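You operate a simulated robot arm through the tools that you are given. There is no shell and no other tool. Be economical: measure what you need, move in short steps, check, and stop when the job is done.

The job below is to be done with a simulated robot arm. You get a single attempt, and the scene is never put back.

## Task
Top up the oil pot from the jug to about its red line.
Fine: rest the red lid on the counter under the socket strip; afterwards it goes back on, and the jug back where it stood.

It is judged by the outcome, as a careful person would: the job done as asked, and still so three seconds after it is handed in. It fails if anything else is knocked over, pushed out of place, dropped, spilled or broken. Lids that push on must go on centred and level and be pressed home; caps that screw on are set level and turned clockwise until they are tight.

## Robot
A 6-joint arm with a two-finger parallel gripper, fixed in place. Base frame: the origin is at the foot of the arm, x ahead of it, y to its left, z up. Units: m, rad, N and s.
With the tool pointing down near the work surface it reaches from about 0.32 to 0.7 m from the base axis. Its first joint turns from -2.897 to 2.897 rad. Payload 4.1 kg.
The TCP is the grasp point between the finger pads, 0.023 m short of the fingertips. In the tool frame z runs along the fingers and y along their closing line. Largest opening 0.094 m; finger width 0.038, thickness 0.01; the body of the gripper, 0.054 by 0.096 m, starts 0.039 m behind the TCP.
Orientation is that of the tool frame in the base frame, as [roll, pitch, yaw] about the fixed x, y, z axes, in that order (R = Rz(yaw) Ry(pitch) Rx(roll)). With the fingers straight down and closing along the base's y, the tool's x points along the base's -x, its y along +y and its z along -z.

## Interface
- The arm moves only by the tool apply_moves. Its argument "rows" is a list of rows, each a list of 2 entries, a list of its own where there are three numbers: the shift along the base's x, y, z in units of 500 mm (1.0 is 500 mm), then the turn, a rotation vector about the base's x, y, z in units of 60 degrees (1.0 is 60 degrees). In form: [[[x, y, z], [rx, ry, rz]], ...]. A call has 1 to 12 rows; each row is the pose to reach, as a shift and turn from the pose commanded when the call began. "gripper" is the finger opening in m, from 0 to 0.094, set as the call begins (left out, the last holds). A call with a number of a shift or a turn outside -1 to 1 is refused whole. Each row takes 0.2 s and may step no farther than 0.05 m and 0.15 rad from the row before; otherwise, or with a gripper value out of range, the whole call is refused. Where a pose cannot be reached the arm comes as near as it can. A force on the tool above 40 N (or 10 N above the force at the start of the call, whichever is more), or a blocked arm, ends the call early, and 0.2 s more pass. Each finger travels about 0.045 m/s and halts on what it meets, pressing with about 28 N; the grip force reading is that of the motor and also rises with nothing between the fingers. The clock runs only during rows and for 0.2 s after the last one: add rows that repeat a pose to give the fingers time. It gives the time, the measured TCP pose, the force on the tool (base axes), the opening and the grip force at its end, in the units of the frame above (readings bear some noise).
- Cameras (640 x 400 px; columns grow to the right, rows downward): "scene" is fixed at [0.0502, 0.5008, 1.6494]; the picture's right is [-0.76, -0.65, 0.00], its down [-0.56, 0.64, -0.52] and it looks along [0.34, -0.40, -0.85] (base axes); focal length 214 px, centre (320, 200). "wrist" rides on the gripper at [-0.039, 0, -0.044] in the tool frame; the picture's right is [0.00, -1.00, 0.00], its down [0.97, 0.00, -0.24] and it looks along [0.24, 0.00, 0.97] (tool axes); focal length 218 px, centre (320, 200).
- get_image(camera): a new picture of that camera. No time passes.
- raise_lower(by): slides the trunk up (or, below 0, down) by that many m; the arm rides with it, the base frame stays. It gives what a move gives, with no picture.
- point_at(camera, pixels): for up to 12 pixels [column, row] of the newest picture of that camera ("zoom" is the newest enlarged one), the place [x, y, z] in the base frame of the surface seen there, good to about 0.002 m. No time passes.
- zoom(camera, box): a new picture of the part [left, top, right, bottom] of that camera's present view, enlarged. No time passes.
- sign_off(): hands the job in; it is judged then, once.

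Work in short steps. Measure before you move; look again where a grasp or a placing could have gone wrong, and mend it. You have 80 turns and 54 pictures in all, those below and enlarged ones among them. Open the gripper and draw the arm clear of the work before you hand the job in, unless the task says otherwise; then end with one line.

The tools are called as a command line: name --argument value ..., lists and objects as JSON in quotes. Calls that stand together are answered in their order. apply_moves: Moves the arm, as the interface text tells. Its arguments: {"type":"object","properties":{"rows":{"type":"array","items":{"type":"array"}},"gripper":{"type":"number"}},"required":["rows"]} The other tools are called the same way: raise_lower (by) slides the trunk up or down; get_image (camera) takes a picture; point_at (camera, pixels) gives the place of the surface under pixels of a picture; zoom (camera, box) takes an enlarged picture of a part of a camera's view; sign_off () hands the job in.

At the start:

```text
t: 0.0
tcp_pos: [0.3358, 0.142, 1.2988]
ee_rot: [3.142, -0.001, 3.141]
wrist_force: [0.2, -0.6, -0.3]
grip_width: 0.0941
finger_force: 0.0
trunk travel left (down, up): [-0.525, 0.065]
```

scene: 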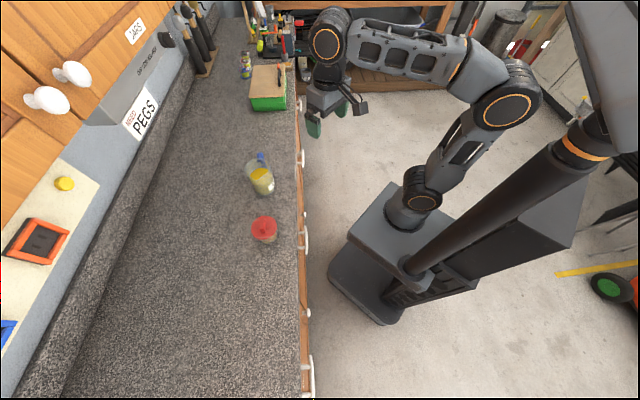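
wrist: 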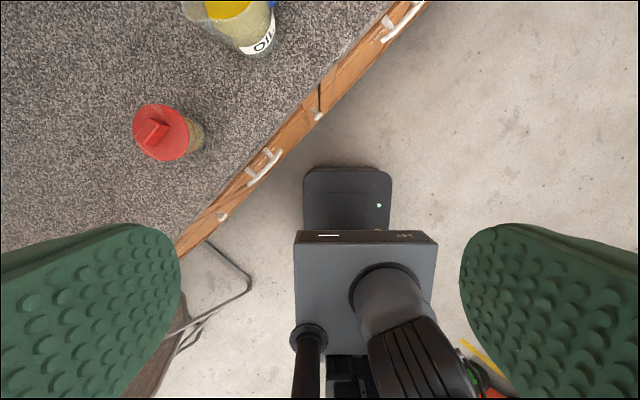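

The scene shows the jug near (260,178) and the red-lidded pot near (264,230). I'll enlarge both and the area of the socket strip.

zoom --camera "scene" --box '[210, 140, 310, 260]'

zoom --camera "wrist" --box '[100, 0, 300, 180]'

zoom --camera "scene" --box '[0, 0, 320, 400]'

```text
3.33 times, centred on (260, 200) of scene
```

zoom: 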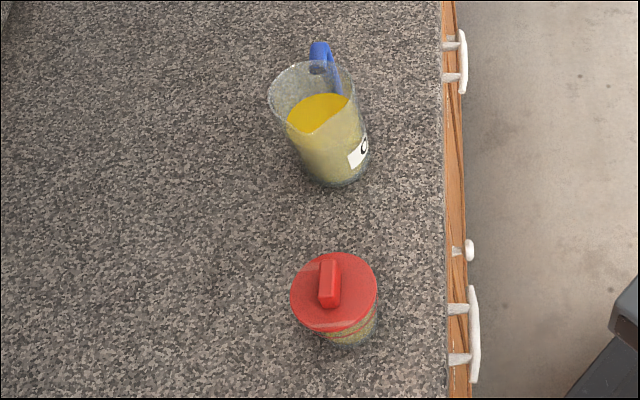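

```text
2.22 times, centred on (200, 90) of wrist
```

zoom: 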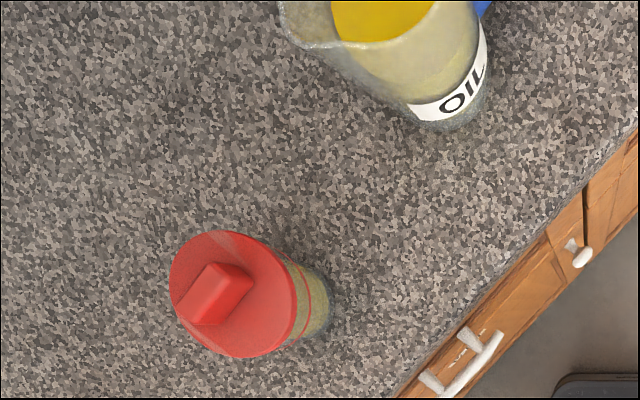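

```text
1.00 times, centred on (160, 200) of scene
```

zoom: 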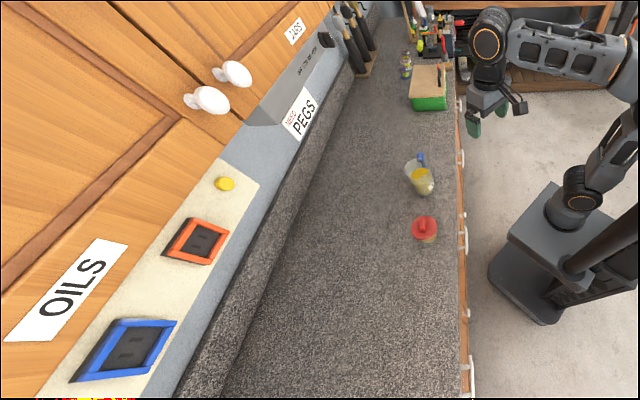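

Measuring lid, jug, the socket strip (scene (90,180) to (0,350)) and the counter below it.

point_at --camera "scene" --pixels '[[90, 195], [10, 330], [60, 350], [105, 350], [150, 300], [180, 250], [297, 250], [120, 260], [64, 184], [30, 242], [100, 290], [200, 330]]'

point_at --camera "wrist" --pixels '[[152, 135], [140, 155], [160, 108], [178, 150], [160, 158], [203, 135], [196, 148], [240, 12], [268, 50], [225, 12], [265, 8], [147, 115]]'

zoom --camera "scene" --box '[235, 145, 295, 200]'

zoom --camera "scene" --box '[240, 205, 290, 255]'

```text
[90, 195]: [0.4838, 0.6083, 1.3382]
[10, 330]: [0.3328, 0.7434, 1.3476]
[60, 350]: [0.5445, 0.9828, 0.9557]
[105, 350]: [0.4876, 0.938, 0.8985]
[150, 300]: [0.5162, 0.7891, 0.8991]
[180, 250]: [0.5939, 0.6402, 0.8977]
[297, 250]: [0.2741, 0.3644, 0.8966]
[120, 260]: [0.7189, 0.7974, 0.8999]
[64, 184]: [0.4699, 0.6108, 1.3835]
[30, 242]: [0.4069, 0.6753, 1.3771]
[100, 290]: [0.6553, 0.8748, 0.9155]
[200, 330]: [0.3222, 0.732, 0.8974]
```

```text
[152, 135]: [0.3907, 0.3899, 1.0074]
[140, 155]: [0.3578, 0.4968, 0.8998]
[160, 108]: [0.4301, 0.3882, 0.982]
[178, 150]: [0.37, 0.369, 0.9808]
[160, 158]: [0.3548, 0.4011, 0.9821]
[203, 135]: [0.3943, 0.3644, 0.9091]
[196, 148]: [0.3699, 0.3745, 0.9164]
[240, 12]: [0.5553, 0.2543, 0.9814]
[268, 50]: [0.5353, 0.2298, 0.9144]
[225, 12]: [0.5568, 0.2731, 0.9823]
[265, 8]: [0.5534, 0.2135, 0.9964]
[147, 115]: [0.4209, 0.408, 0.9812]
```

```text
7.27 times, centred on (265, 172) of scene
```

zoom: 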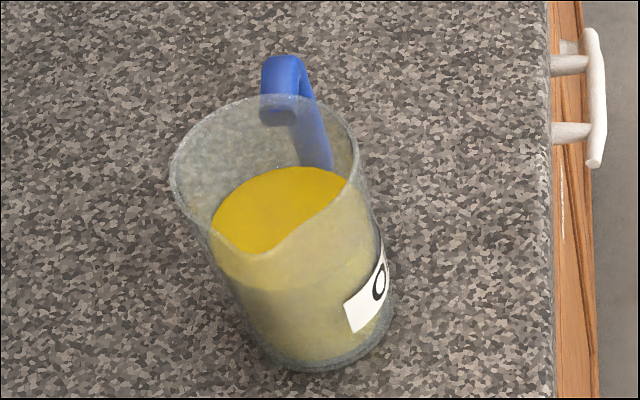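

```text
8.00 times, centred on (265, 230) of scene
```

zoom: 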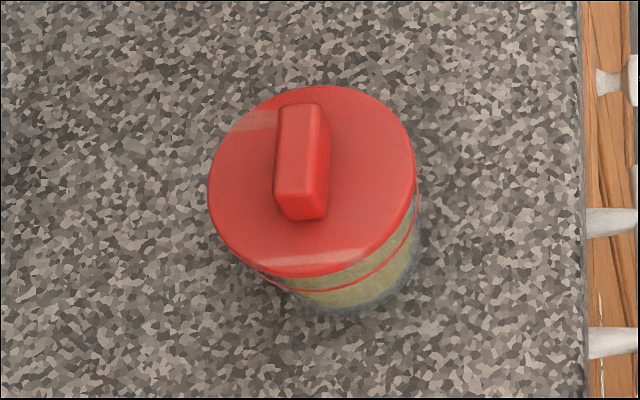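

Checking where the socket strip really sits (its edges, and the blue panel around it).

point_at --camera "scene" --pixels '[[60, 160], [97, 184], [40, 285], [5, 345], [110, 200], [115, 225], [80, 265], [60, 310], [150, 90], [185, 70], [120, 235], [20, 200]]'

zoom --camera "scene" --box '[0, 120, 200, 400]'

point_at --camera "scene" --pixels '[[262, 155], [259, 160], [260, 168], [271, 188], [276, 185], [263, 173], [268, 192], [255, 172], [240, 215], [285, 160], [245, 165], [250, 195]]'

```text
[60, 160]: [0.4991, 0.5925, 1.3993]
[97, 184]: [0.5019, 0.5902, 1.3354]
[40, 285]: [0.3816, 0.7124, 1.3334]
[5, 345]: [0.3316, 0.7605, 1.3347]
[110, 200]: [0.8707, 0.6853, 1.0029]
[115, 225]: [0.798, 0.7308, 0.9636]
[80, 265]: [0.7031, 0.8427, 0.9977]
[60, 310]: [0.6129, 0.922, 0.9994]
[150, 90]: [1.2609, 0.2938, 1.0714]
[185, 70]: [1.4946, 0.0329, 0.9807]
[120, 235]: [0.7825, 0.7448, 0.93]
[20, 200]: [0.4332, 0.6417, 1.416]
```

```text
1.43 times, centred on (100, 260) of scene
```

zoom: 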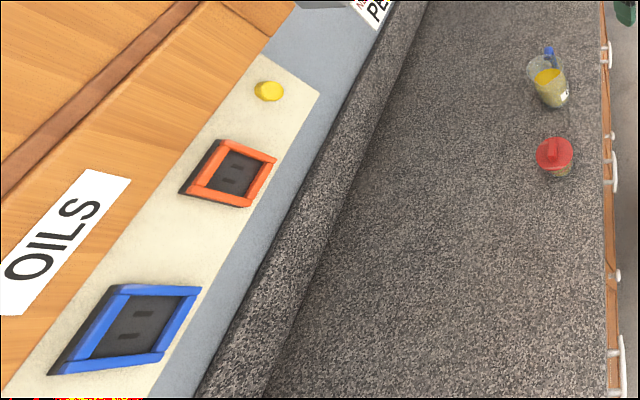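

```text
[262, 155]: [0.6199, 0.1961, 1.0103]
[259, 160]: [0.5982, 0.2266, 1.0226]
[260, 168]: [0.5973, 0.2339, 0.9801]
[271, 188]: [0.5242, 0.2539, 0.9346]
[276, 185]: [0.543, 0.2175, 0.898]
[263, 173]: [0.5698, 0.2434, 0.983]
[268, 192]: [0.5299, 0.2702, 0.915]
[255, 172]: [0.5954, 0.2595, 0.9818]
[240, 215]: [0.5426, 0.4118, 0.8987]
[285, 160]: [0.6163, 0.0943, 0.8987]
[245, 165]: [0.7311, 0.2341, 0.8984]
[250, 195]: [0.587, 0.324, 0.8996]
```

The strip hangs at z≈1.335–1.42 above the line x+y≈1.09, for y−x > 0.09. The lid has a bar grip with its top at about (0.391,0.390,1.007). I go above the pot, turning the fingers about 45° so they close across the bar.

apply_moves --rows '[[[0.018, 0.083, -0.05], [0, 0, -0.125]], [[0.036, 0.166, -0.1], [0, 0, -0.25]], [[0.054, 0.25, -0.15], [0, 0, -0.375]], [[0.072, 0.333, -0.2], [0, 0, -0.5]], [[0.09, 0.416, -0.25], [0, 0, -0.625]], [[0.108, 0.5, -0.3], [0, 0, -0.75]], [[0.108, 0.5, -0.3], [0, 0, -0.75]]]' --gripper 0.07

get_image --camera "wrist"

```text
t: 1.6
tcp_pos: [0.3909, 0.3911, 1.1452]
ee_rot: [3.14, 0.0, 2.354]
wrist_force: [0.4, 0.5, 0.1]
grip_width: 0.0699
finger_force: 0.0
trunk travel left (down, up): [-0.525, 0.065]
```

```text
45 pictures are left
```

wrist: 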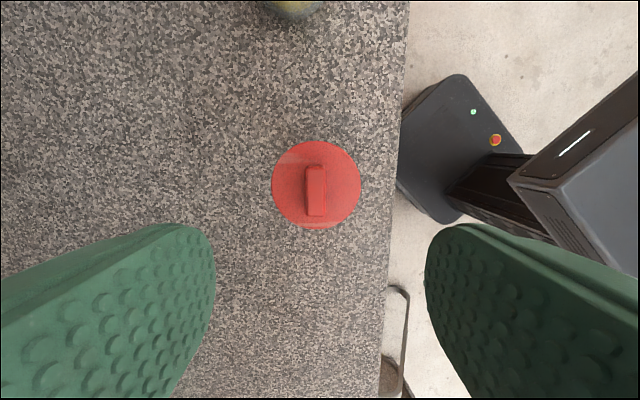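

The bar lies at (317,190) almost vertical in the picture, so the closing direction fits. I measure its edges and the disc's edges.

point_at --camera "wrist" --pixels '[[309, 170], [322, 170], [311, 212], [324, 212], [317, 190], [274, 185], [359, 185], [317, 144], [310, 226], [300, 185], [340, 190], [386, 150]]'

zoom --camera "wrist" --box '[265, 130, 370, 240]'

```text
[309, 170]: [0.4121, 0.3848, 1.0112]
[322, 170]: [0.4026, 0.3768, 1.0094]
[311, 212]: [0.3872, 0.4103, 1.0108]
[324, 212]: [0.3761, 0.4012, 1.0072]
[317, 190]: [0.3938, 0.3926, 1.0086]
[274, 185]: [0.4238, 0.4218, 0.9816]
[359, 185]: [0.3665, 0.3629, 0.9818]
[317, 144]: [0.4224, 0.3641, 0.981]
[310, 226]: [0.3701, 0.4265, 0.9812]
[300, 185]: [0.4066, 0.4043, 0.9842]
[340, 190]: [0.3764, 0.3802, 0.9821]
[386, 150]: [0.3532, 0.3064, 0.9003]
```

```text
3.64 times, centred on (318, 185) of wrist
```

zoom: 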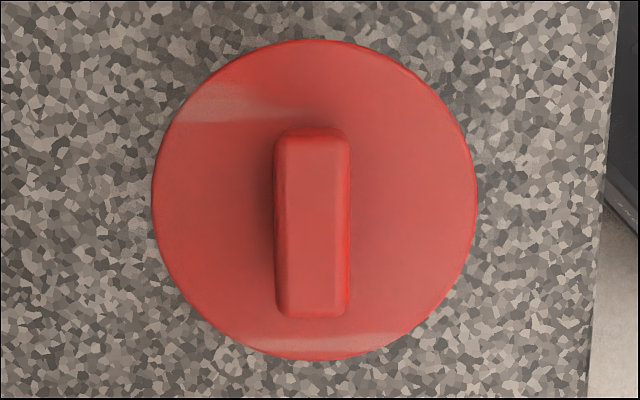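

Lid centre is (0.3945,0.3925), bar top 1.009, disc top 0.981, and the bar is at 45° as the fingers are. I descend to TCP z≈1.010 with the fingers open.

apply_moves --rows '[[[0.007, 0.003, -0.09], [0, 0, 0]], [[0.007, 0.003, -0.18], [0, 0, 0]], [[0.007, 0.003, -0.24], [0, 0, 0]], [[0.007, 0.003, -0.268], [0, 0, 0]], [[0.007, 0.003, -0.268], [0, 0, 0]]]'

```text
t: 2.8
tcp_pos: [0.3937, 0.3925, 1.0136]
ee_rot: [-3.141, 0.001, 2.357]
wrist_force: [-0.1, 0.0, -0.1]
grip_width: 0.0699
finger_force: 0.0
trunk travel left (down, up): [-0.525, 0.065]
```

The TCP is at z 1.0136, centred on the bar. I lower 4 mm and close.

apply_moves --rows '[[[0, 0, -0.008], [0, 0, 0]], [[0, 0, -0.008], [0, 0, 0]], [[0, 0, -0.008], [0, 0, 0]], [[0, 0, -0.008], [0, 0, 0]], [[0, 0, -0.008], [0, 0, 0]], [[0, 0, -0.008], [0, 0, 0]]]' --gripper 0.0

```text
t: 4.2
tcp_pos: [0.3936, 0.3911, 1.009]
ee_rot: [-3.141, 0.001, 2.356]
wrist_force: [-1.1, 0.0, -1.1]
grip_width: 0.0171
finger_force: 28.0
trunk travel left (down, up): [-0.525, 0.065]
```

The bar is held at 17 mm. I lift gently by 1 cm to learn whether the lid pulls off.

apply_moves --rows '[[[0, 0, 0.004], [0, 0, 0]], [[0, 0, 0.008], [0, 0, 0]], [[0, 0, 0.012], [0, 0, 0]], [[0, 0, 0.016], [0, 0, 0]]]'

zoom --camera "scene" --box '[225, 190, 305, 260]'

```text
t: 5.2
tcp_pos: [0.3925, 0.3939, 1.0176]
ee_rot: [3.141, 0.0, 2.357]
wrist_force: [-0.3, 0.8, -0.4]
grip_width: 0.0172
finger_force: 28.2
trunk travel left (down, up): [-0.525, 0.065]
```

```text
5.71 times, centred on (265, 225) of scene
```

zoom: 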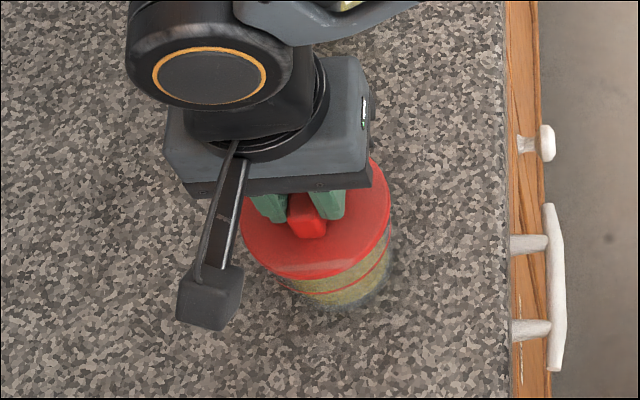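

The force stays small (~0.5 N), so the pot seems not to hang on the lid. I lift 4 cm more and look.

apply_moves --rows '[[[0, 0, 0.02], [0, 0, 0]], [[0, 0, 0.04], [0, 0, 0]], [[0, 0, 0.06], [0, 0, 0]], [[0, 0, 0.08], [0, 0, 0]]]'

zoom --camera "scene" --box '[225, 190, 305, 260]'

```text
t: 6.2
tcp_pos: [0.3935, 0.393, 1.0593]
ee_rot: [3.141, 0.001, 2.355]
wrist_force: [0.0, 0.4, -1.1]
grip_width: 0.0174
finger_force: 28.0
trunk travel left (down, up): [-0.525, 0.065]
```

```text
5.71 times, centred on (265, 225) of scene
```

zoom: 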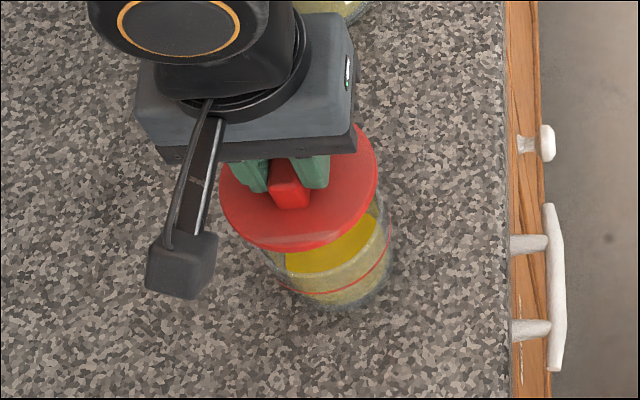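

The lid is off cleanly, and oil is visible below the red line. I carry the lid low toward the counter below the strip, first to about (0.42,0.60).

apply_moves --rows '[[[0.01, 0.08, 0], [0, 0, 0]], [[0.02, 0.16, 0], [0, 0, 0]], [[0.03, 0.24, -0.02], [0, 0, 0]], [[0.04, 0.32, -0.06], [0, 0, 0]], [[0.054, 0.4, -0.1], [0, 0, 0]], [[0.054, 0.414, -0.12], [0, 0, 0]], [[0.054, 0.414, -0.12], [0, 0, 0]]]'

get_image --camera "scene"

```text
t: 7.8
tcp_pos: [0.399, 0.5522, 1.0016]
ee_rot: [-3.141, -0.001, 2.356]
wrist_force: [-0.8, 0.2, -0.8]
grip_width: 0.0172
finger_force: 28.5
out of reach, approached as far as the arm can: row 4, 5, 6, 7
trunk travel left (down, up): [-0.525, 0.065]
```

```text
41 pictures are left
```

scene: 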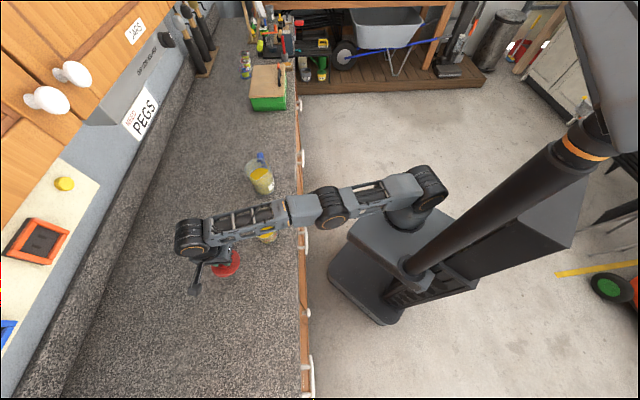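

The tool-down limit is r≈0.68 here. I measure the joint heights to see whether lowering the trunk would extend the reach.

point_at --camera "scene" --pixels '[[430, 185], [410, 215], [330, 205], [193, 238], [405, 190], [250, 220], [445, 192], [225, 265]]'

```text
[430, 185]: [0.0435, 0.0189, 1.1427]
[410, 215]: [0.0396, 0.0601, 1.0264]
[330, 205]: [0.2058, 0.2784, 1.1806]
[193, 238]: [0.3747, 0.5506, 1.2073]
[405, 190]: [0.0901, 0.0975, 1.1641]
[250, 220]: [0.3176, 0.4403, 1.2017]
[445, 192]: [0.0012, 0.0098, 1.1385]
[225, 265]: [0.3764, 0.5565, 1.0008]
```

Shoulder (z≈1.1) and wrist (≈1.17) are level, so the trunk won't add reach. With the tool down, I'll set the lid on the counter in line with the orange socket (y−x≈0.28), as deep toward the strip as the reach allows. I move sideways there.

apply_moves --rows '[[[-0.06, 0.02, 0], [0, 0, 0]], [[-0.12, 0.04, 0], [0, 0, 0]], [[-0.18, 0.06, -0.02], [0, 0, 0]], [[-0.18, 0.06, -0.02], [0, 0, 0]]]'

zoom --camera "scene" --box '[150, 200, 300, 330]'

```text
t: 8.8
tcp_pos: [0.3079, 0.583, 0.9941]
ee_rot: [3.142, 0.0, 2.357]
wrist_force: [0.3, 0.5, -0.8]
grip_width: 0.0172
finger_force: 27.9
trunk travel left (down, up): [-0.525, 0.065]
```

```text
3.08 times, centred on (225, 265) of scene
```

zoom: 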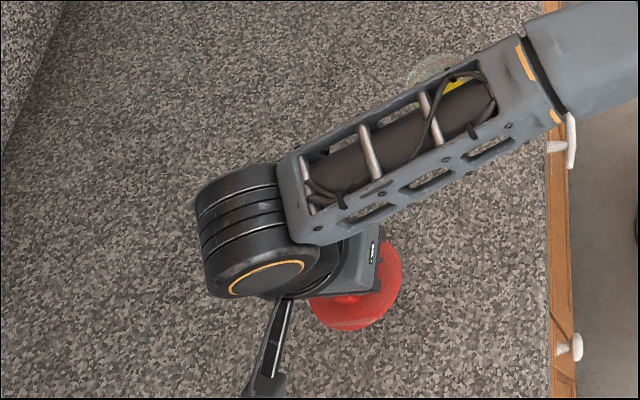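

The lid hangs at (0.308,0.583). I lower it in small steps to just above the counter and watch the force.

apply_moves --rows '[[[0, 0, -0.03], [0, 0, 0]], [[0, 0, -0.05], [0, 0, 0]], [[0, 0, -0.06], [0, 0, 0]], [[0, 0, -0.068], [0, 0, 0]], [[0, 0, -0.072], [0, 0, 0]]]'

get_image --camera "wrist"

```text
t: 10.0
tcp_pos: [0.3084, 0.5842, 0.9577]
ee_rot: [-3.141, 0.0, 2.357]
wrist_force: [-0.7, -1.3, -0.8]
grip_width: 0.0173
finger_force: 27.5
trunk travel left (down, up): [-0.525, 0.065]
```

```text
39 pictures are left
```

wrist: 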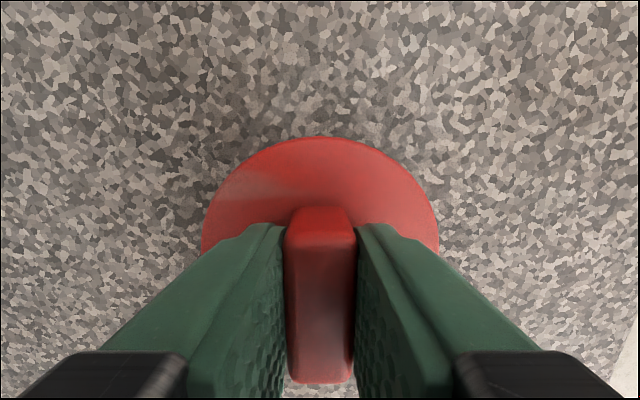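

Still free of contact (−0.8 N). I keep lowering by 2–3 mm steps.

apply_moves --rows '[[[0, 0, -0.006], [0, 0, 0]], [[0, 0, -0.012], [0, 0, 0]], [[0, 0, -0.018], [0, 0, 0]], [[0, 0, -0.022], [0, 0, 0]]]'

```text
t: 11.0
tcp_pos: [0.3078, 0.5857, 0.9475]
ee_rot: [-3.141, 0.0, 2.355]
wrist_force: [0.5, 0.2, -0.3]
grip_width: 0.0172
finger_force: 27.7
trunk travel left (down, up): [-0.525, 0.065]
```

apply_moves --rows '[[[0, 0, -0.004], [0, 0, 0]], [[0, 0, -0.008], [0, 0, 0]], [[0, 0, -0.012], [0, 0, 0]]]'

```text
t: 11.8
tcp_pos: [0.3086, 0.586, 0.9416]
ee_rot: [3.141, -0.001, 2.357]
wrist_force: [1.0, -0.8, -0.1]
grip_width: 0.017
finger_force: 28.1
trunk travel left (down, up): [-0.525, 0.065]
```

No contact yet at 0.9416. I continue in 2 mm steps.

apply_moves --rows '[[[0, 0, -0.004], [0, 0, 0]], [[0, 0, -0.008], [0, 0, 0]], [[0, 0, -0.011], [0, 0, 0]]]'

get_image --camera "wrist"

```text
t: 12.6
tcp_pos: [0.3082, 0.5846, 0.9409]
ee_rot: [3.135, -0.005, 2.356]
wrist_force: [0.6, 3.2, 26.0]
grip_width: 0.0178
finger_force: 28.0
trunk travel left (down, up): [-0.525, 0.065]
```

```text
38 pictures are left
```

wrist: 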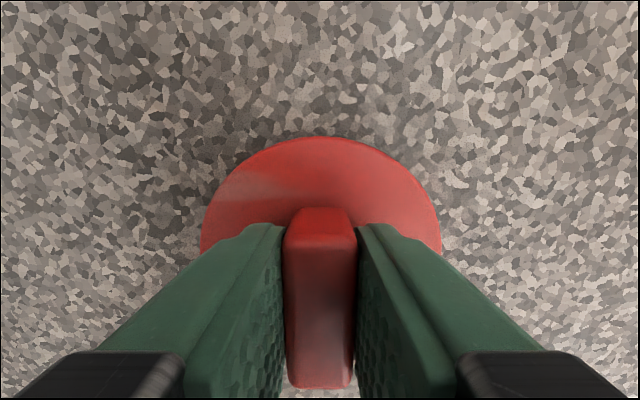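

Contact (26 N) at TCP z 0.941, so the lid stands on the counter. I relieve the press and open.

apply_moves --rows '[[[0, 0, 0.009], [0, 0, 0]], [[0, 0, 0.009], [0, 0, 0]]]'

apply_moves --rows '[[[0, 0, 0], [0, 0, 0]], [[0, 0, 0], [0, 0, 0]], [[0, 0, 0], [0, 0, 0]], [[0, 0, 0.04], [0, 0, 0]], [[0, 0, 0.12], [0, 0, 0]], [[0, 0, 0.2], [0, 0, 0]]]' --gripper 0.06

get_image --camera "wrist"

```text
t: 13.2
tcp_pos: [0.3087, 0.5853, 0.9428]
ee_rot: [-3.142, 0.001, 2.357]
wrist_force: [1.1, 4.1, 12.0]
grip_width: 0.017
finger_force: 27.8
trunk travel left (down, up): [-0.525, 0.065]
```

```text
t: 14.6
tcp_pos: [0.3081, 0.584, 1.041]
ee_rot: [-3.141, 0.001, 2.356]
wrist_force: [0.1, 0.5, -0.3]
grip_width: 0.06
finger_force: 0.1
trunk travel left (down, up): [-0.525, 0.065]
```

```text
37 pictures are left
```

wrist: 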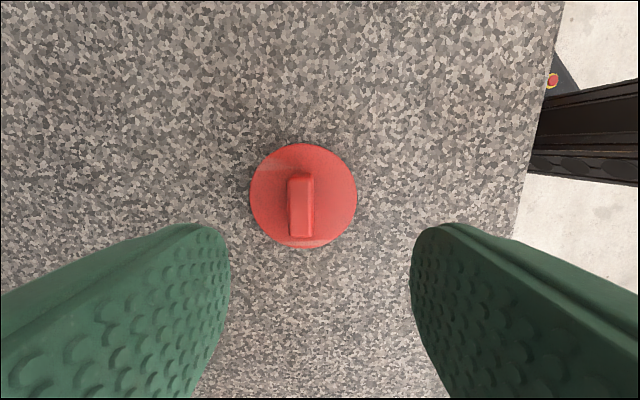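

The lid stands level on the counter. I measure it, then move up over the pot and jug for a look down.

point_at --camera "wrist" --pixels '[[301, 180], [301, 230], [252, 195], [355, 195], [303, 145], [303, 245], [301, 205]]'

apply_moves --rows '[[[0.03, -0.05, 0.08], [0, 0, 0]], [[0.06, -0.12, 0.14], [0, 0, 0]], [[0.09, -0.2, 0.2], [0, 0, 0]], [[0.12, -0.28, 0.24], [0, 0, 0]], [[0.16, -0.36, 0.28], [0, 0, 0]], [[0.2, -0.42, 0.32], [0, 0, 0]], [[0.24, -0.48, 0.34], [0, 0, 0]], [[0.28, -0.54, 0.34], [0, 0, 0]], [[0.28, -0.54, 0.34], [0, 0, 0]]]'

get_image --camera "wrist"

```text
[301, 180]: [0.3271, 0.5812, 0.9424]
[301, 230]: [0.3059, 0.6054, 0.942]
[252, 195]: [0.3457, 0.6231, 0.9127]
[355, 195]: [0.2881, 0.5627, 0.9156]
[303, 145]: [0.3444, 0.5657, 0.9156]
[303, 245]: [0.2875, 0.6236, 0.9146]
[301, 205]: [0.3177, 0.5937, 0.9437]
```

```text
refused: row 3 steps farther than a row can; nothing moved
```

```text
36 pictures are left
```

wrist: 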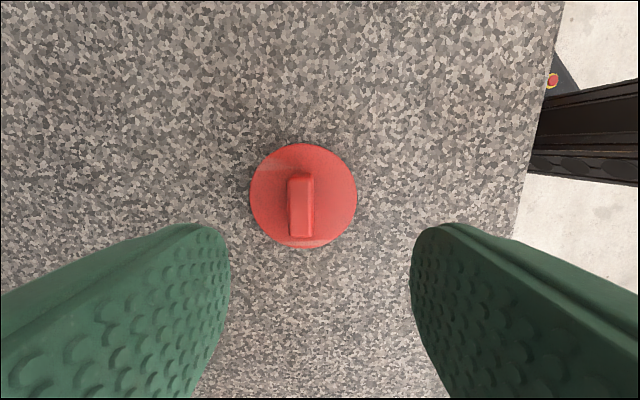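

The lid lies at (0.317,0.593). One row was too long; I resend with shorter steps.

apply_moves --rows '[[[0.03, -0.04, 0.07], [0, 0, 0]], [[0.06, -0.09, 0.13], [0, 0, 0]], [[0.09, -0.15, 0.18], [0, 0, 0]], [[0.12, -0.22, 0.22], [0, 0, 0]], [[0.15, -0.29, 0.26], [0, 0, 0]], [[0.18, -0.36, 0.29], [0, 0, 0]], [[0.21, -0.43, 0.31], [0, 0, 0]], [[0.24, -0.5, 0.33], [0, 0, 0]], [[0.26, -0.54, 0.33], [0, 0, 0]], [[0.26, -0.54, 0.33], [0, 0, 0]]]'

get_image --camera "wrist"

```text
t: 16.8
tcp_pos: [0.436, 0.3141, 1.204]
ee_rot: [3.141, -0.001, 2.355]
wrist_force: [0.7, 0.0, -0.6]
grip_width: 0.06
finger_force: 0.1
trunk travel left (down, up): [-0.525, 0.065]
```

```text
35 pictures are left
```

wrist: 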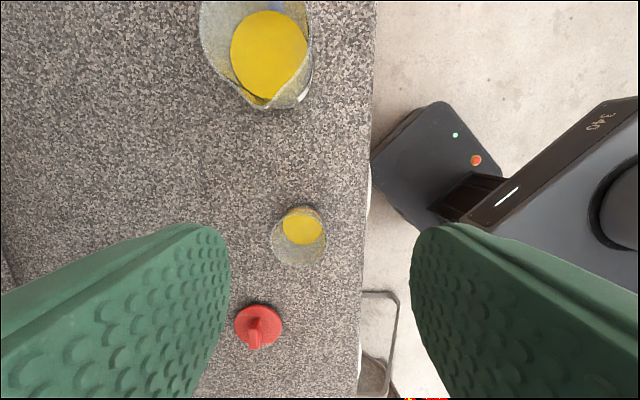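

The jug at (255,50) has its spout at (262,103), pointing to the pot at (299,237). I enlarge both and measure their rims and oil levels.

zoom --camera "wrist" --box '[190, 0, 330, 120]'

point_at --camera "wrist" --pixels '[[202, 40], [311, 50], [262, 103], [220, 85], [300, 95], [265, 50], [272, 238], [326, 236], [299, 210], [297, 265], [302, 228], [295, 250]]'

zoom --camera "wrist" --box '[255, 195, 345, 275]'

point_at --camera "zoom" --pixels '[[200, 160], [400, 160], [320, 90], [320, 340], [320, 230], [130, 230], [500, 230], [330, 150]]'

```text
3.33 times, centred on (260, 60) of wrist
```

zoom: 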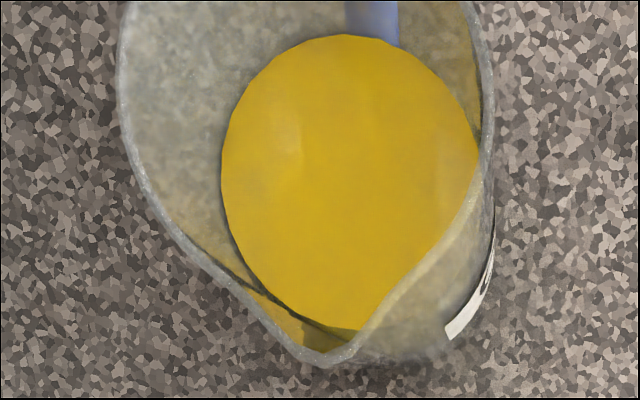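

```text
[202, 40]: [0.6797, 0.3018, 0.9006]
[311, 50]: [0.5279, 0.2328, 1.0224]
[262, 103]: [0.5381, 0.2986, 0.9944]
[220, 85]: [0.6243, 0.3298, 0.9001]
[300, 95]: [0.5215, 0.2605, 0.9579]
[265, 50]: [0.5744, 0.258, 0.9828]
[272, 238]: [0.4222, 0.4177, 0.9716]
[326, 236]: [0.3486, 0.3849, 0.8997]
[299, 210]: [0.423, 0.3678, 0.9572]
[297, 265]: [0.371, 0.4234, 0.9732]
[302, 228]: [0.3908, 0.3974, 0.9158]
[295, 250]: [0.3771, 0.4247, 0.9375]
```

```text
5.00 times, centred on (300, 235) of wrist
```

zoom: 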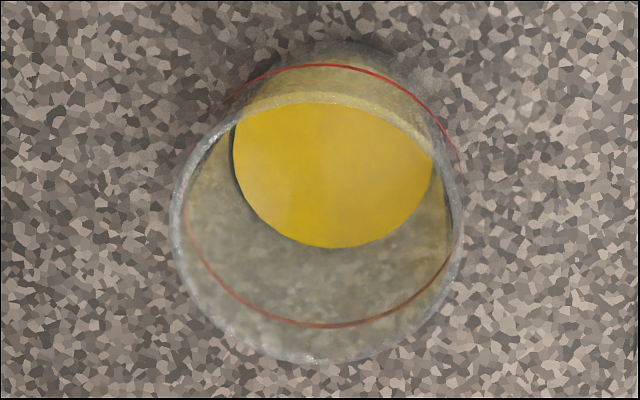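

```text
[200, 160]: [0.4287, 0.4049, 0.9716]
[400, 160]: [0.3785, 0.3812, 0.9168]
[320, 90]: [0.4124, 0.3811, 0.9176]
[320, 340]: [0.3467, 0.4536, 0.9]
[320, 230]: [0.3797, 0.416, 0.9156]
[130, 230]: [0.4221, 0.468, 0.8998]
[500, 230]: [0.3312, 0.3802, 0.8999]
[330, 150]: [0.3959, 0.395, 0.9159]
```

The pot's centre is ≈(0.394,0.392), rim z≈0.973 and oil at 0.916; the jug's oil is at 0.983. I move above the jug to see its handle, and check the red line from the scene camera.

apply_moves --rows '[[[0.06, -0.036, 0.012], [0, 0, 0]], [[0.12, -0.072, 0.03], [0, 0, 0]], [[0.18, -0.108, 0.05], [0, 0, 0]], [[0.24, -0.144, 0.07], [0, 0, 0]], [[0.29, -0.17, 0.07], [0, 0, 0]], [[0.29, -0.17, 0.07], [0, 0, 0]]]'

get_image --camera "wrist"

zoom --camera "scene" --box '[240, 210, 290, 255]'

```text
t: 18.2
tcp_pos: [0.579, 0.2296, 1.2398]
ee_rot: [-3.14, -0.001, 2.357]
wrist_force: [0.3, 0.4, -0.4]
grip_width: 0.0601
finger_force: 0.0
trunk travel left (down, up): [-0.525, 0.065]
```

```text
32 pictures are left
```

wrist: 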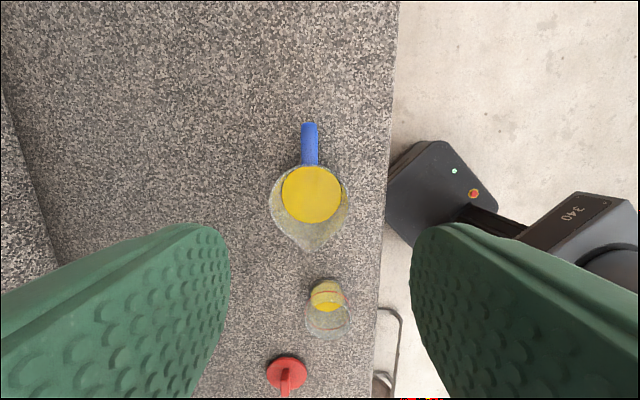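

```text
8.89 times, centred on (265, 232) of scene
```

zoom: 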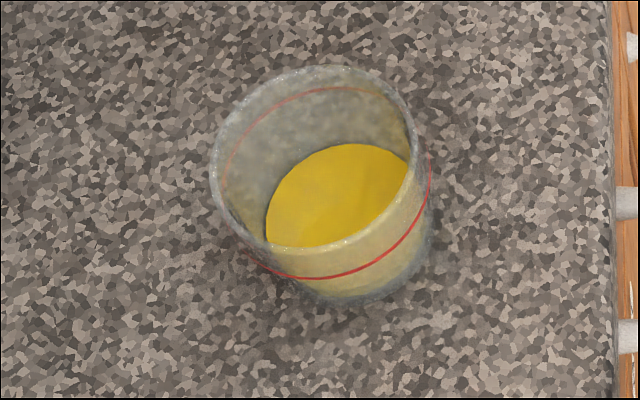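

The handle at (310,143) and spout at (310,248) line up with the counter's length, i.e. the tool's x axis. I measure the handle, jug rim, spout and the red line on the pot.

point_at --camera "zoom" --pixels '[[340, 276], [300, 277], [390, 250], [415, 220], [340, 88], [340, 247], [290, 300], [310, 68]]'

point_at --camera "wrist" --pixels '[[310, 125], [310, 135], [310, 150], [310, 162], [303, 140], [317, 140], [310, 247], [271, 200], [349, 198], [308, 168], [312, 195], [311, 122]]'

zoom --camera "wrist" --box '[255, 110, 365, 260]'

zoom --camera "scene" --box '[235, 145, 295, 200]'

```text
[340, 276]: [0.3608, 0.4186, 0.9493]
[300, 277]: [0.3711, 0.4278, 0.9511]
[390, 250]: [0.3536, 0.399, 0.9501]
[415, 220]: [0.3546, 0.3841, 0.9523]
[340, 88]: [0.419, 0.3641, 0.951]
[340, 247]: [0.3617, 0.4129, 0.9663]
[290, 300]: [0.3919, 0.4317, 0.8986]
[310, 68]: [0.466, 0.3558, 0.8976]
```

```text
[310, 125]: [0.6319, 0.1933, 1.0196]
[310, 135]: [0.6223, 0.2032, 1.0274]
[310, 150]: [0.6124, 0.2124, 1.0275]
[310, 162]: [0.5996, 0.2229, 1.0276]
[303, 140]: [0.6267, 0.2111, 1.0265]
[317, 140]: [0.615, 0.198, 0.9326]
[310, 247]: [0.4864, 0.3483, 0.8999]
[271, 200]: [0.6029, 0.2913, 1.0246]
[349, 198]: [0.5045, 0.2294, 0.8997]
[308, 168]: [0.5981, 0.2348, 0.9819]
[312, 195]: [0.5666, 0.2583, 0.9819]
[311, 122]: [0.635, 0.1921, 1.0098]
```

```text
2.67 times, centred on (310, 185) of wrist
```

zoom: 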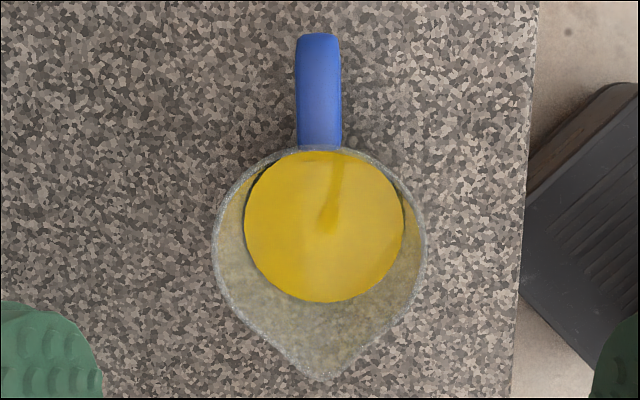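

```text
7.27 times, centred on (265, 172) of scene
```

zoom: 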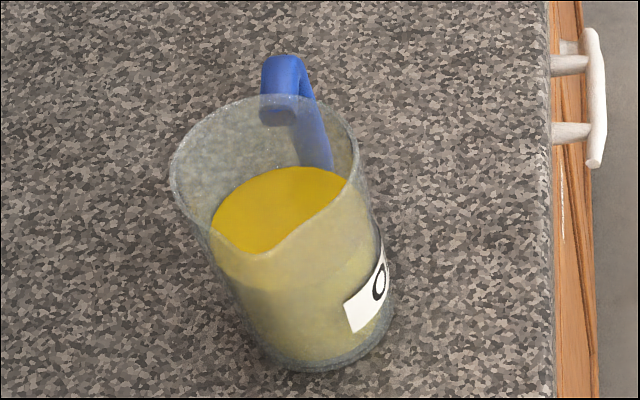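

Red line z≈0.951; the jug's centre is ≈(0.568,0.258), rim 1.025, spout tip ≈(0.522,0.306). The handle's top bar runs from (0.600,0.223) to (0.635,0.190) at z 1.027, aligned with the tool. I come down above the handle at (0.618,0.2065).

apply_moves --rows '[[[0.03, -0.016, -0.08], [0, 0, 0]], [[0.06, -0.032, -0.16], [0, 0, 0]], [[0.078, -0.046, -0.24], [0, 0, 0]], [[0.078, -0.046, -0.31], [0, 0, 0]], [[0.078, -0.046, -0.31], [0, 0, 0]]]'

get_image --camera "wrist"

```text
t: 19.4
tcp_pos: [0.6207, 0.2058, 1.0863]
ee_rot: [3.141, 0.0, 2.356]
wrist_force: [0.2, -0.5, -0.4]
grip_width: 0.0601
finger_force: 0.2
trunk travel left (down, up): [-0.525, 0.065]
```

```text
28 pictures are left
```

wrist: 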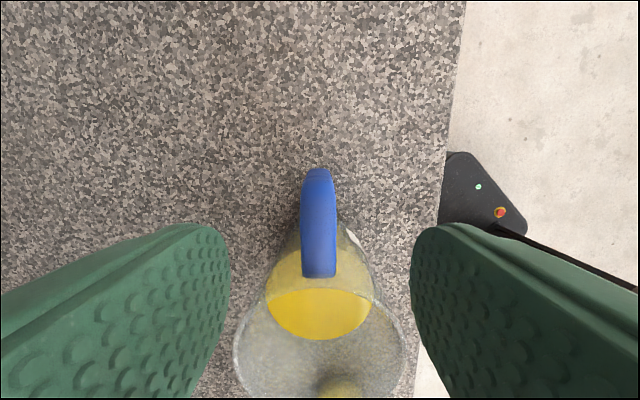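

The handle shows at (319,170)–(319,277), centred between the fingers. I measure it once more.

point_at --camera "wrist" --pixels '[[318, 175], [318, 190], [319, 210], [319, 240], [319, 270], [305, 240], [334, 240], [320, 172], [236, 345], [403, 345], [335, 195], [335, 230]]'

```text
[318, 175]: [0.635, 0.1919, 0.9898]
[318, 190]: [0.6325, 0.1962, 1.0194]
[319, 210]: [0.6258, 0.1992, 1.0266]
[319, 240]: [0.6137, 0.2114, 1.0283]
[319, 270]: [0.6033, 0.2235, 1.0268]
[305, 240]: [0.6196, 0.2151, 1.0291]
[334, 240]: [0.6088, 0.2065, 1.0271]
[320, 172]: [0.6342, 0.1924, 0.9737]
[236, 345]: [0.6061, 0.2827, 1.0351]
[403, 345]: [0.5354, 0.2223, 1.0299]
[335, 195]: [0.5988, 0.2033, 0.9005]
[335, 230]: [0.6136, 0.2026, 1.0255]
```

The handle is 16 mm wide, its outer leg at (0.635,0.192). The position is right; I go straight down to TCP z≈1.004.

apply_moves --rows '[[[-0.002, 0, -0.06], [0, 0, 0]], [[-0.002, 0, -0.11], [0, 0, 0]], [[-0.002, 0, -0.14], [0, 0, 0]], [[-0.002, 0, -0.158], [0, 0, 0]], [[-0.002, 0, -0.158], [0, 0, 0]]]'

get_image --camera "wrist"

```text
t: 20.6
tcp_pos: [0.6193, 0.2059, 1.0077]
ee_rot: [-3.141, 0.0, 2.357]
wrist_force: [0.0, -0.9, 0.2]
grip_width: 0.06
finger_force: 0.2
trunk travel left (down, up): [-0.525, 0.065]
```

```text
27 pictures are left
```

wrist: 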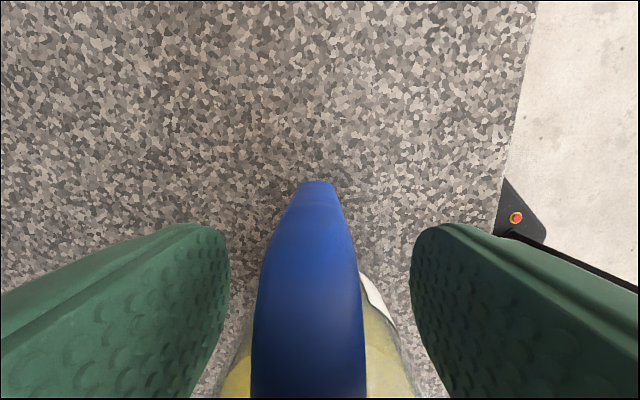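

Clear on both sides. I go 6 mm deeper and close on the handle.

apply_moves --rows '[[[0, 0, -0.012], [0, 0, 0]], [[0, 0, -0.012], [0, 0, 0]], [[0, 0, -0.012], [0, 0, 0]], [[0, 0, -0.012], [0, 0, 0]], [[0, 0, -0.012], [0, 0, 0]], [[0, 0, -0.012], [0, 0, 0]]]' --gripper 0.0

```text
t: 22.0
tcp_pos: [0.6208, 0.2061, 1.0021]
ee_rot: [-3.141, 0.0, 2.357]
wrist_force: [0.8, 1.0, 0.1]
grip_width: 0.0147
finger_force: 27.8
trunk travel left (down, up): [-0.525, 0.065]
```

The handle is held at 14.7 mm. I lift by 2 cm slowly and check for tilt or slip.

apply_moves --rows '[[[0, 0, 0.008], [0, 0, 0]], [[0, 0, 0.016], [0, 0, 0]], [[0, 0, 0.024], [0, 0, 0]], [[0, 0, 0.032], [0, 0, 0]], [[0, 0, 0.04], [0, 0, 0]], [[0, 0, 0.04], [0, 0, 0]]]'

zoom --camera "scene" --box '[215, 135, 295, 205]'

get_image --camera "wrist"

```text
t: 23.4
tcp_pos: [0.6195, 0.2068, 1.0216]
ee_rot: [-3.139, 0.002, 2.357]
wrist_force: [1.2, 0.1, -5.4]
grip_width: 0.0151
finger_force: 28.0
trunk travel left (down, up): [-0.525, 0.065]
```

```text
5.71 times, centred on (255, 170) of scene
```

zoom: 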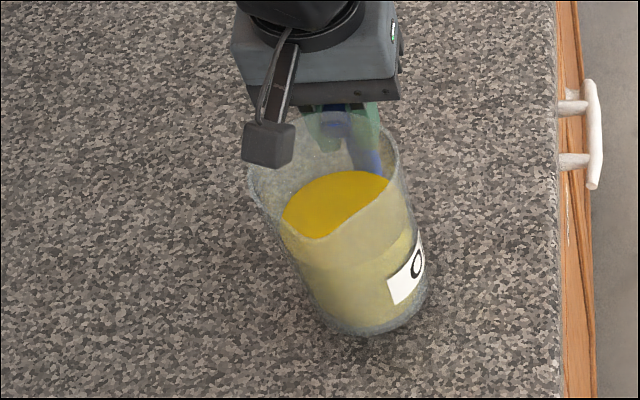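

```text
25 pictures are left
```

wrist: 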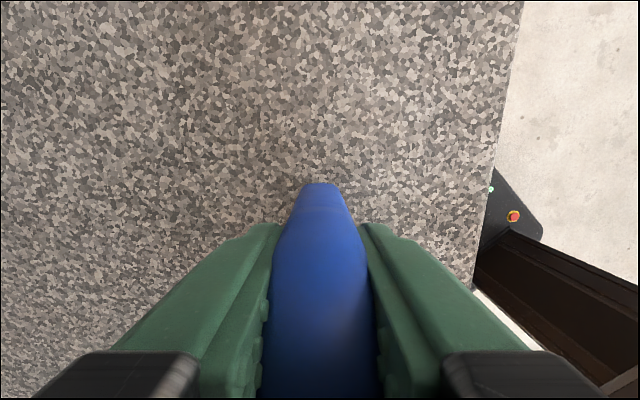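

The jug is held steadily (about 5 N). I check where the black bracket at (268,145) in the enlarged view sits, since it will swing toward the pot when tilting — re-taking that view for measuring.

point_at --camera "zoom" --pixels '[[265, 150], [270, 135], [285, 60], [330, 80], [320, 225], [290, 215], [345, 335], [330, 110]]'

```text
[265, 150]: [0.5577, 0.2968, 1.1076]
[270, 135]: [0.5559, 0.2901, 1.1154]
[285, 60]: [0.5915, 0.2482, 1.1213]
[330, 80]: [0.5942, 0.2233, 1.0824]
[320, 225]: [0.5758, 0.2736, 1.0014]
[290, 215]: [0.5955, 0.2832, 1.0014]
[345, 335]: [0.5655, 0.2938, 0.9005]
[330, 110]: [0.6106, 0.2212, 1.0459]
```

The bracket sits above and ahead of the TCP and stays well clear of the pot in a 45° tilt. I carry the jug upright and slowly, with its base above the pot's rim, to TCP ≈(0.500,0.285,1.12).

apply_moves --rows '[[[0, 0, 0.03], [0, 0, 0]], [[0, 0, 0.08], [0, 0, 0]], [[-0.01, 0.007, 0.13], [0, 0, 0]], [[-0.04, 0.027, 0.17], [0, 0, 0]], [[-0.08, 0.053, 0.19], [0, 0, 0]], [[-0.12, 0.08, 0.197], [0, 0, 0]], [[-0.16, 0.107, 0.197], [0, 0, 0]], [[-0.195, 0.13, 0.197], [0, 0, 0]], [[-0.22, 0.147, 0.197], [0, 0, 0]], [[-0.235, 0.155, 0.197], [0, 0, 0]], [[-0.239, 0.158, 0.197], [0, 0, 0]], [[-0.239, 0.158, 0.197], [0, 0, 0]]]'

get_image --camera "scene"

```text
t: 26.0
tcp_pos: [0.5013, 0.2868, 1.1197]
ee_rot: [3.14, 0.0, 2.355]
wrist_force: [0.0, 0.0, -5.9]
grip_width: 0.015
finger_force: 28.0
trunk travel left (down, up): [-0.525, 0.065]
```

```text
24 pictures are left
```

scene: 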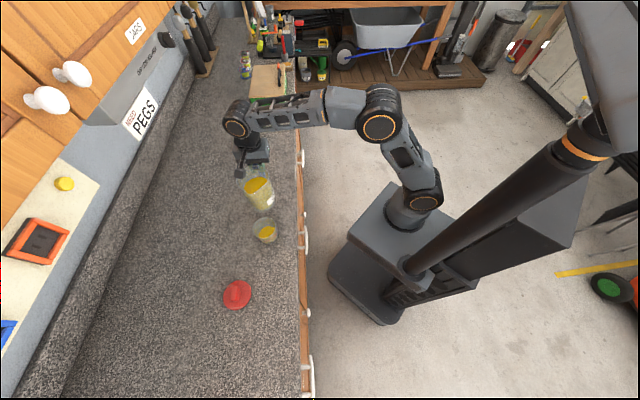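

The jug is over the pot, upright and unspilt. I tilt it to 25° toward its spout (no flow expected before ~32°), keeping the height.

apply_moves --rows '[[[0, 0, 0], [-0.03, -0.03, 0]], [[0, 0, 0], [-0.08, -0.08, 0]], [[0, 0, 0], [-0.13, -0.13, 0]], [[0, 0, 0], [-0.18, -0.18, 0]], [[0, 0, -0.01], [-0.23, -0.23, 0]], [[0, 0, -0.03], [-0.27, -0.27, 0]], [[0, 0, -0.05], [-0.29, -0.29, 0]], [[0, 0, -0.06], [-0.295, -0.295, 0]], [[0, 0, -0.06], [-0.295, -0.295, 0]]]'

zoom --camera "scene" --box '[210, 150, 300, 260]'

```text
t: 28.0
tcp_pos: [0.5, 0.2869, 1.0889]
ee_rot: [-3.14, 0.438, 2.358]
wrist_force: [0.0, -0.9, -4.3]
grip_width: 0.0148
finger_force: 27.9
trunk travel left (down, up): [-0.525, 0.065]
```

```text
3.64 times, centred on (255, 205) of scene
```

zoom: 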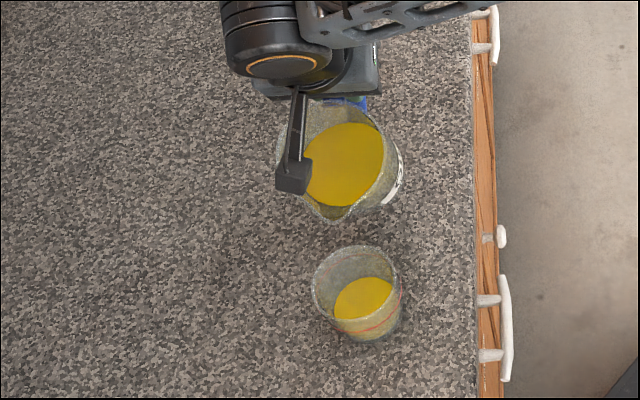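

Tilt 25° and no flow; the spout tip is at (332,217) in the enlarged view. I measure it against the pot.

point_at --camera "zoom" --pixels '[[330, 214], [333, 219], [325, 212], [342, 214], [333, 205], [360, 295], [313, 285], [400, 280], [355, 249], [355, 319]]'

```text
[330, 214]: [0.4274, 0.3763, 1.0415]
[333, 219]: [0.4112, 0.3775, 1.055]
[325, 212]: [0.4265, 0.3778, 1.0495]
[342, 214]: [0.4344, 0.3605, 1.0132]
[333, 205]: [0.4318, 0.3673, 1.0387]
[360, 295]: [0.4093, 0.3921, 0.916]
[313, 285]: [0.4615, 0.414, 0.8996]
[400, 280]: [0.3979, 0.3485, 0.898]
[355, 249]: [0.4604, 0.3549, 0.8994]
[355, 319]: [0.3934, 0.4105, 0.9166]
```

The spout tip is at ≈(0.411,0.378,1.055), 2.2 cm before the pot's centre line and laterally within 2 mm. I tilt on to 34° while advancing 1 cm.

apply_moves --rows '[[[-0.004, 0.004, 0], [-0.02, -0.02, 0]], [[-0.008, 0.008, 0], [-0.04, -0.04, 0]], [[-0.012, 0.012, 0], [-0.06, -0.06, 0]], [[-0.015, 0.015, 0], [-0.08, -0.08, 0]], [[-0.017, 0.017, 0], [-0.095, -0.095, 0]], [[-0.018, 0.018, 0], [-0.106, -0.106, 0]], [[-0.018, 0.018, 0], [-0.106, -0.106, 0]]]'

zoom --camera "scene" --box '[225, 180, 305, 250]'

point_at --camera "zoom" --pixels '[[345, 290], [350, 275], [330, 310], [310, 180], [315, 165], [320, 190]]'

```text
t: 29.6
tcp_pos: [0.4927, 0.2939, 1.0908]
ee_rot: [3.141, 0.592, 2.356]
wrist_force: [-0.1, 0.4, -5.6]
grip_width: 0.0148
finger_force: 28.1
trunk travel left (down, up): [-0.525, 0.065]
```

```text
5.71 times, centred on (265, 215) of scene
```

zoom: 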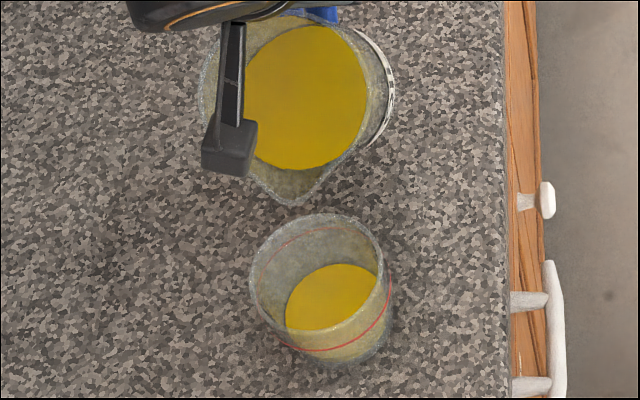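

```text
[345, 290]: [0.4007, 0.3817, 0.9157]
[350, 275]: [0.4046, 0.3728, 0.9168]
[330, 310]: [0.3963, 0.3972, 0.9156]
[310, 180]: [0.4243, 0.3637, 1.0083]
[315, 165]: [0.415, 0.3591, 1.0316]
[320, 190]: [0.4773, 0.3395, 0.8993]
```

Still no flow at 34°: the oil edge is at (300,168), the lip at (290,203). I tilt on to 39°, advancing to hold the spout's place.

apply_moves --rows '[[[-0.002, 0.002, 0], [-0.012, -0.012, 0]], [[-0.004, 0.004, 0], [-0.024, -0.024, 0]], [[-0.007, 0.007, 0], [-0.036, -0.036, 0]], [[-0.009, 0.009, 0], [-0.048, -0.048, 0]], [[-0.011, 0.011, 0], [-0.059, -0.059, 0]], [[-0.011, 0.011, 0], [-0.059, -0.059, 0]]]'

zoom --camera "scene" --box '[225, 180, 305, 250]'

point_at --camera "zoom" --pixels '[[345, 290], [350, 275], [330, 310], [290, 204], [292, 200], [288, 207], [320, 130], [300, 180]]'

```text
t: 31.0
tcp_pos: [0.4888, 0.3001, 1.0905]
ee_rot: [-3.138, 0.683, 2.357]
wrist_force: [0.5, 0.4, -5.2]
grip_width: 0.0148
finger_force: 28.5
trunk travel left (down, up): [-0.525, 0.065]
```

```text
5.71 times, centred on (265, 215) of scene
```

zoom: 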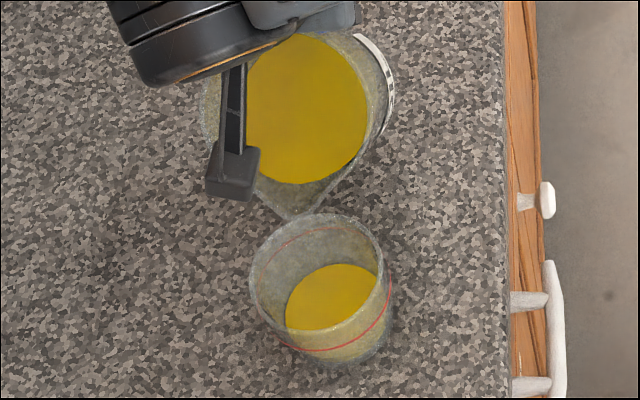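

```text
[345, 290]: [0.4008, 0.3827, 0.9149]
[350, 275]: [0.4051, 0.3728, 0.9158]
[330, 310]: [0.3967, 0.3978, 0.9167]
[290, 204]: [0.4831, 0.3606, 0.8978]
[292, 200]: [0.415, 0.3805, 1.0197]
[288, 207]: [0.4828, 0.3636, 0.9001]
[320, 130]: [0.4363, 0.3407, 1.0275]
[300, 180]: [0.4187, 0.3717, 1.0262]
```

The jug's oil surface (z 1.0275) is nearly at the lip (~1.032). I tilt 3° more, and then hold to see the flow.

apply_moves --rows '[[[-0.002, 0.002, 0], [-0.012, -0.012, 0]], [[-0.003, 0.003, 0], [-0.024, -0.024, 0]], [[-0.004, 0.004, 0], [-0.036, -0.036, 0]], [[-0.004, 0.004, 0], [-0.036, -0.036, 0]]]'

zoom --camera "scene" --box '[225, 180, 305, 250]'

point_at --camera "zoom" --pixels '[[345, 290], [350, 275], [330, 310], [320, 130], [300, 180]]'

```text
t: 32.0
tcp_pos: [0.4845, 0.3017, 1.0898]
ee_rot: [-3.142, 0.735, 2.358]
wrist_force: [0.4, -0.9, -3.9]
grip_width: 0.0147
finger_force: 28.0
trunk travel left (down, up): [-0.525, 0.065]
```

```text
5.71 times, centred on (265, 215) of scene
```

zoom: 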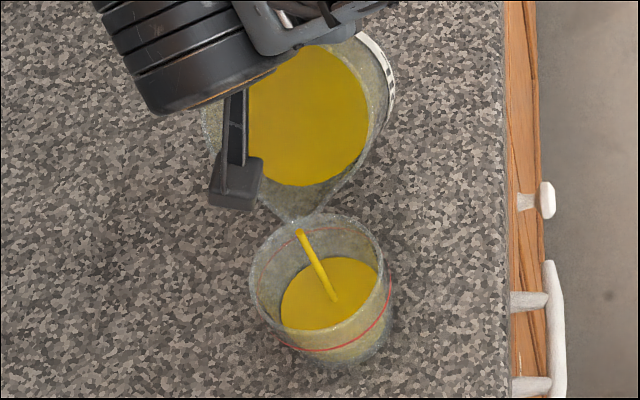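

```text
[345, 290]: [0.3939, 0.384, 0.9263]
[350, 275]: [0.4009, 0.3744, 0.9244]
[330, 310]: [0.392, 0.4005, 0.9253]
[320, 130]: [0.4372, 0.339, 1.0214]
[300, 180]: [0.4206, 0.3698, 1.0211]
```

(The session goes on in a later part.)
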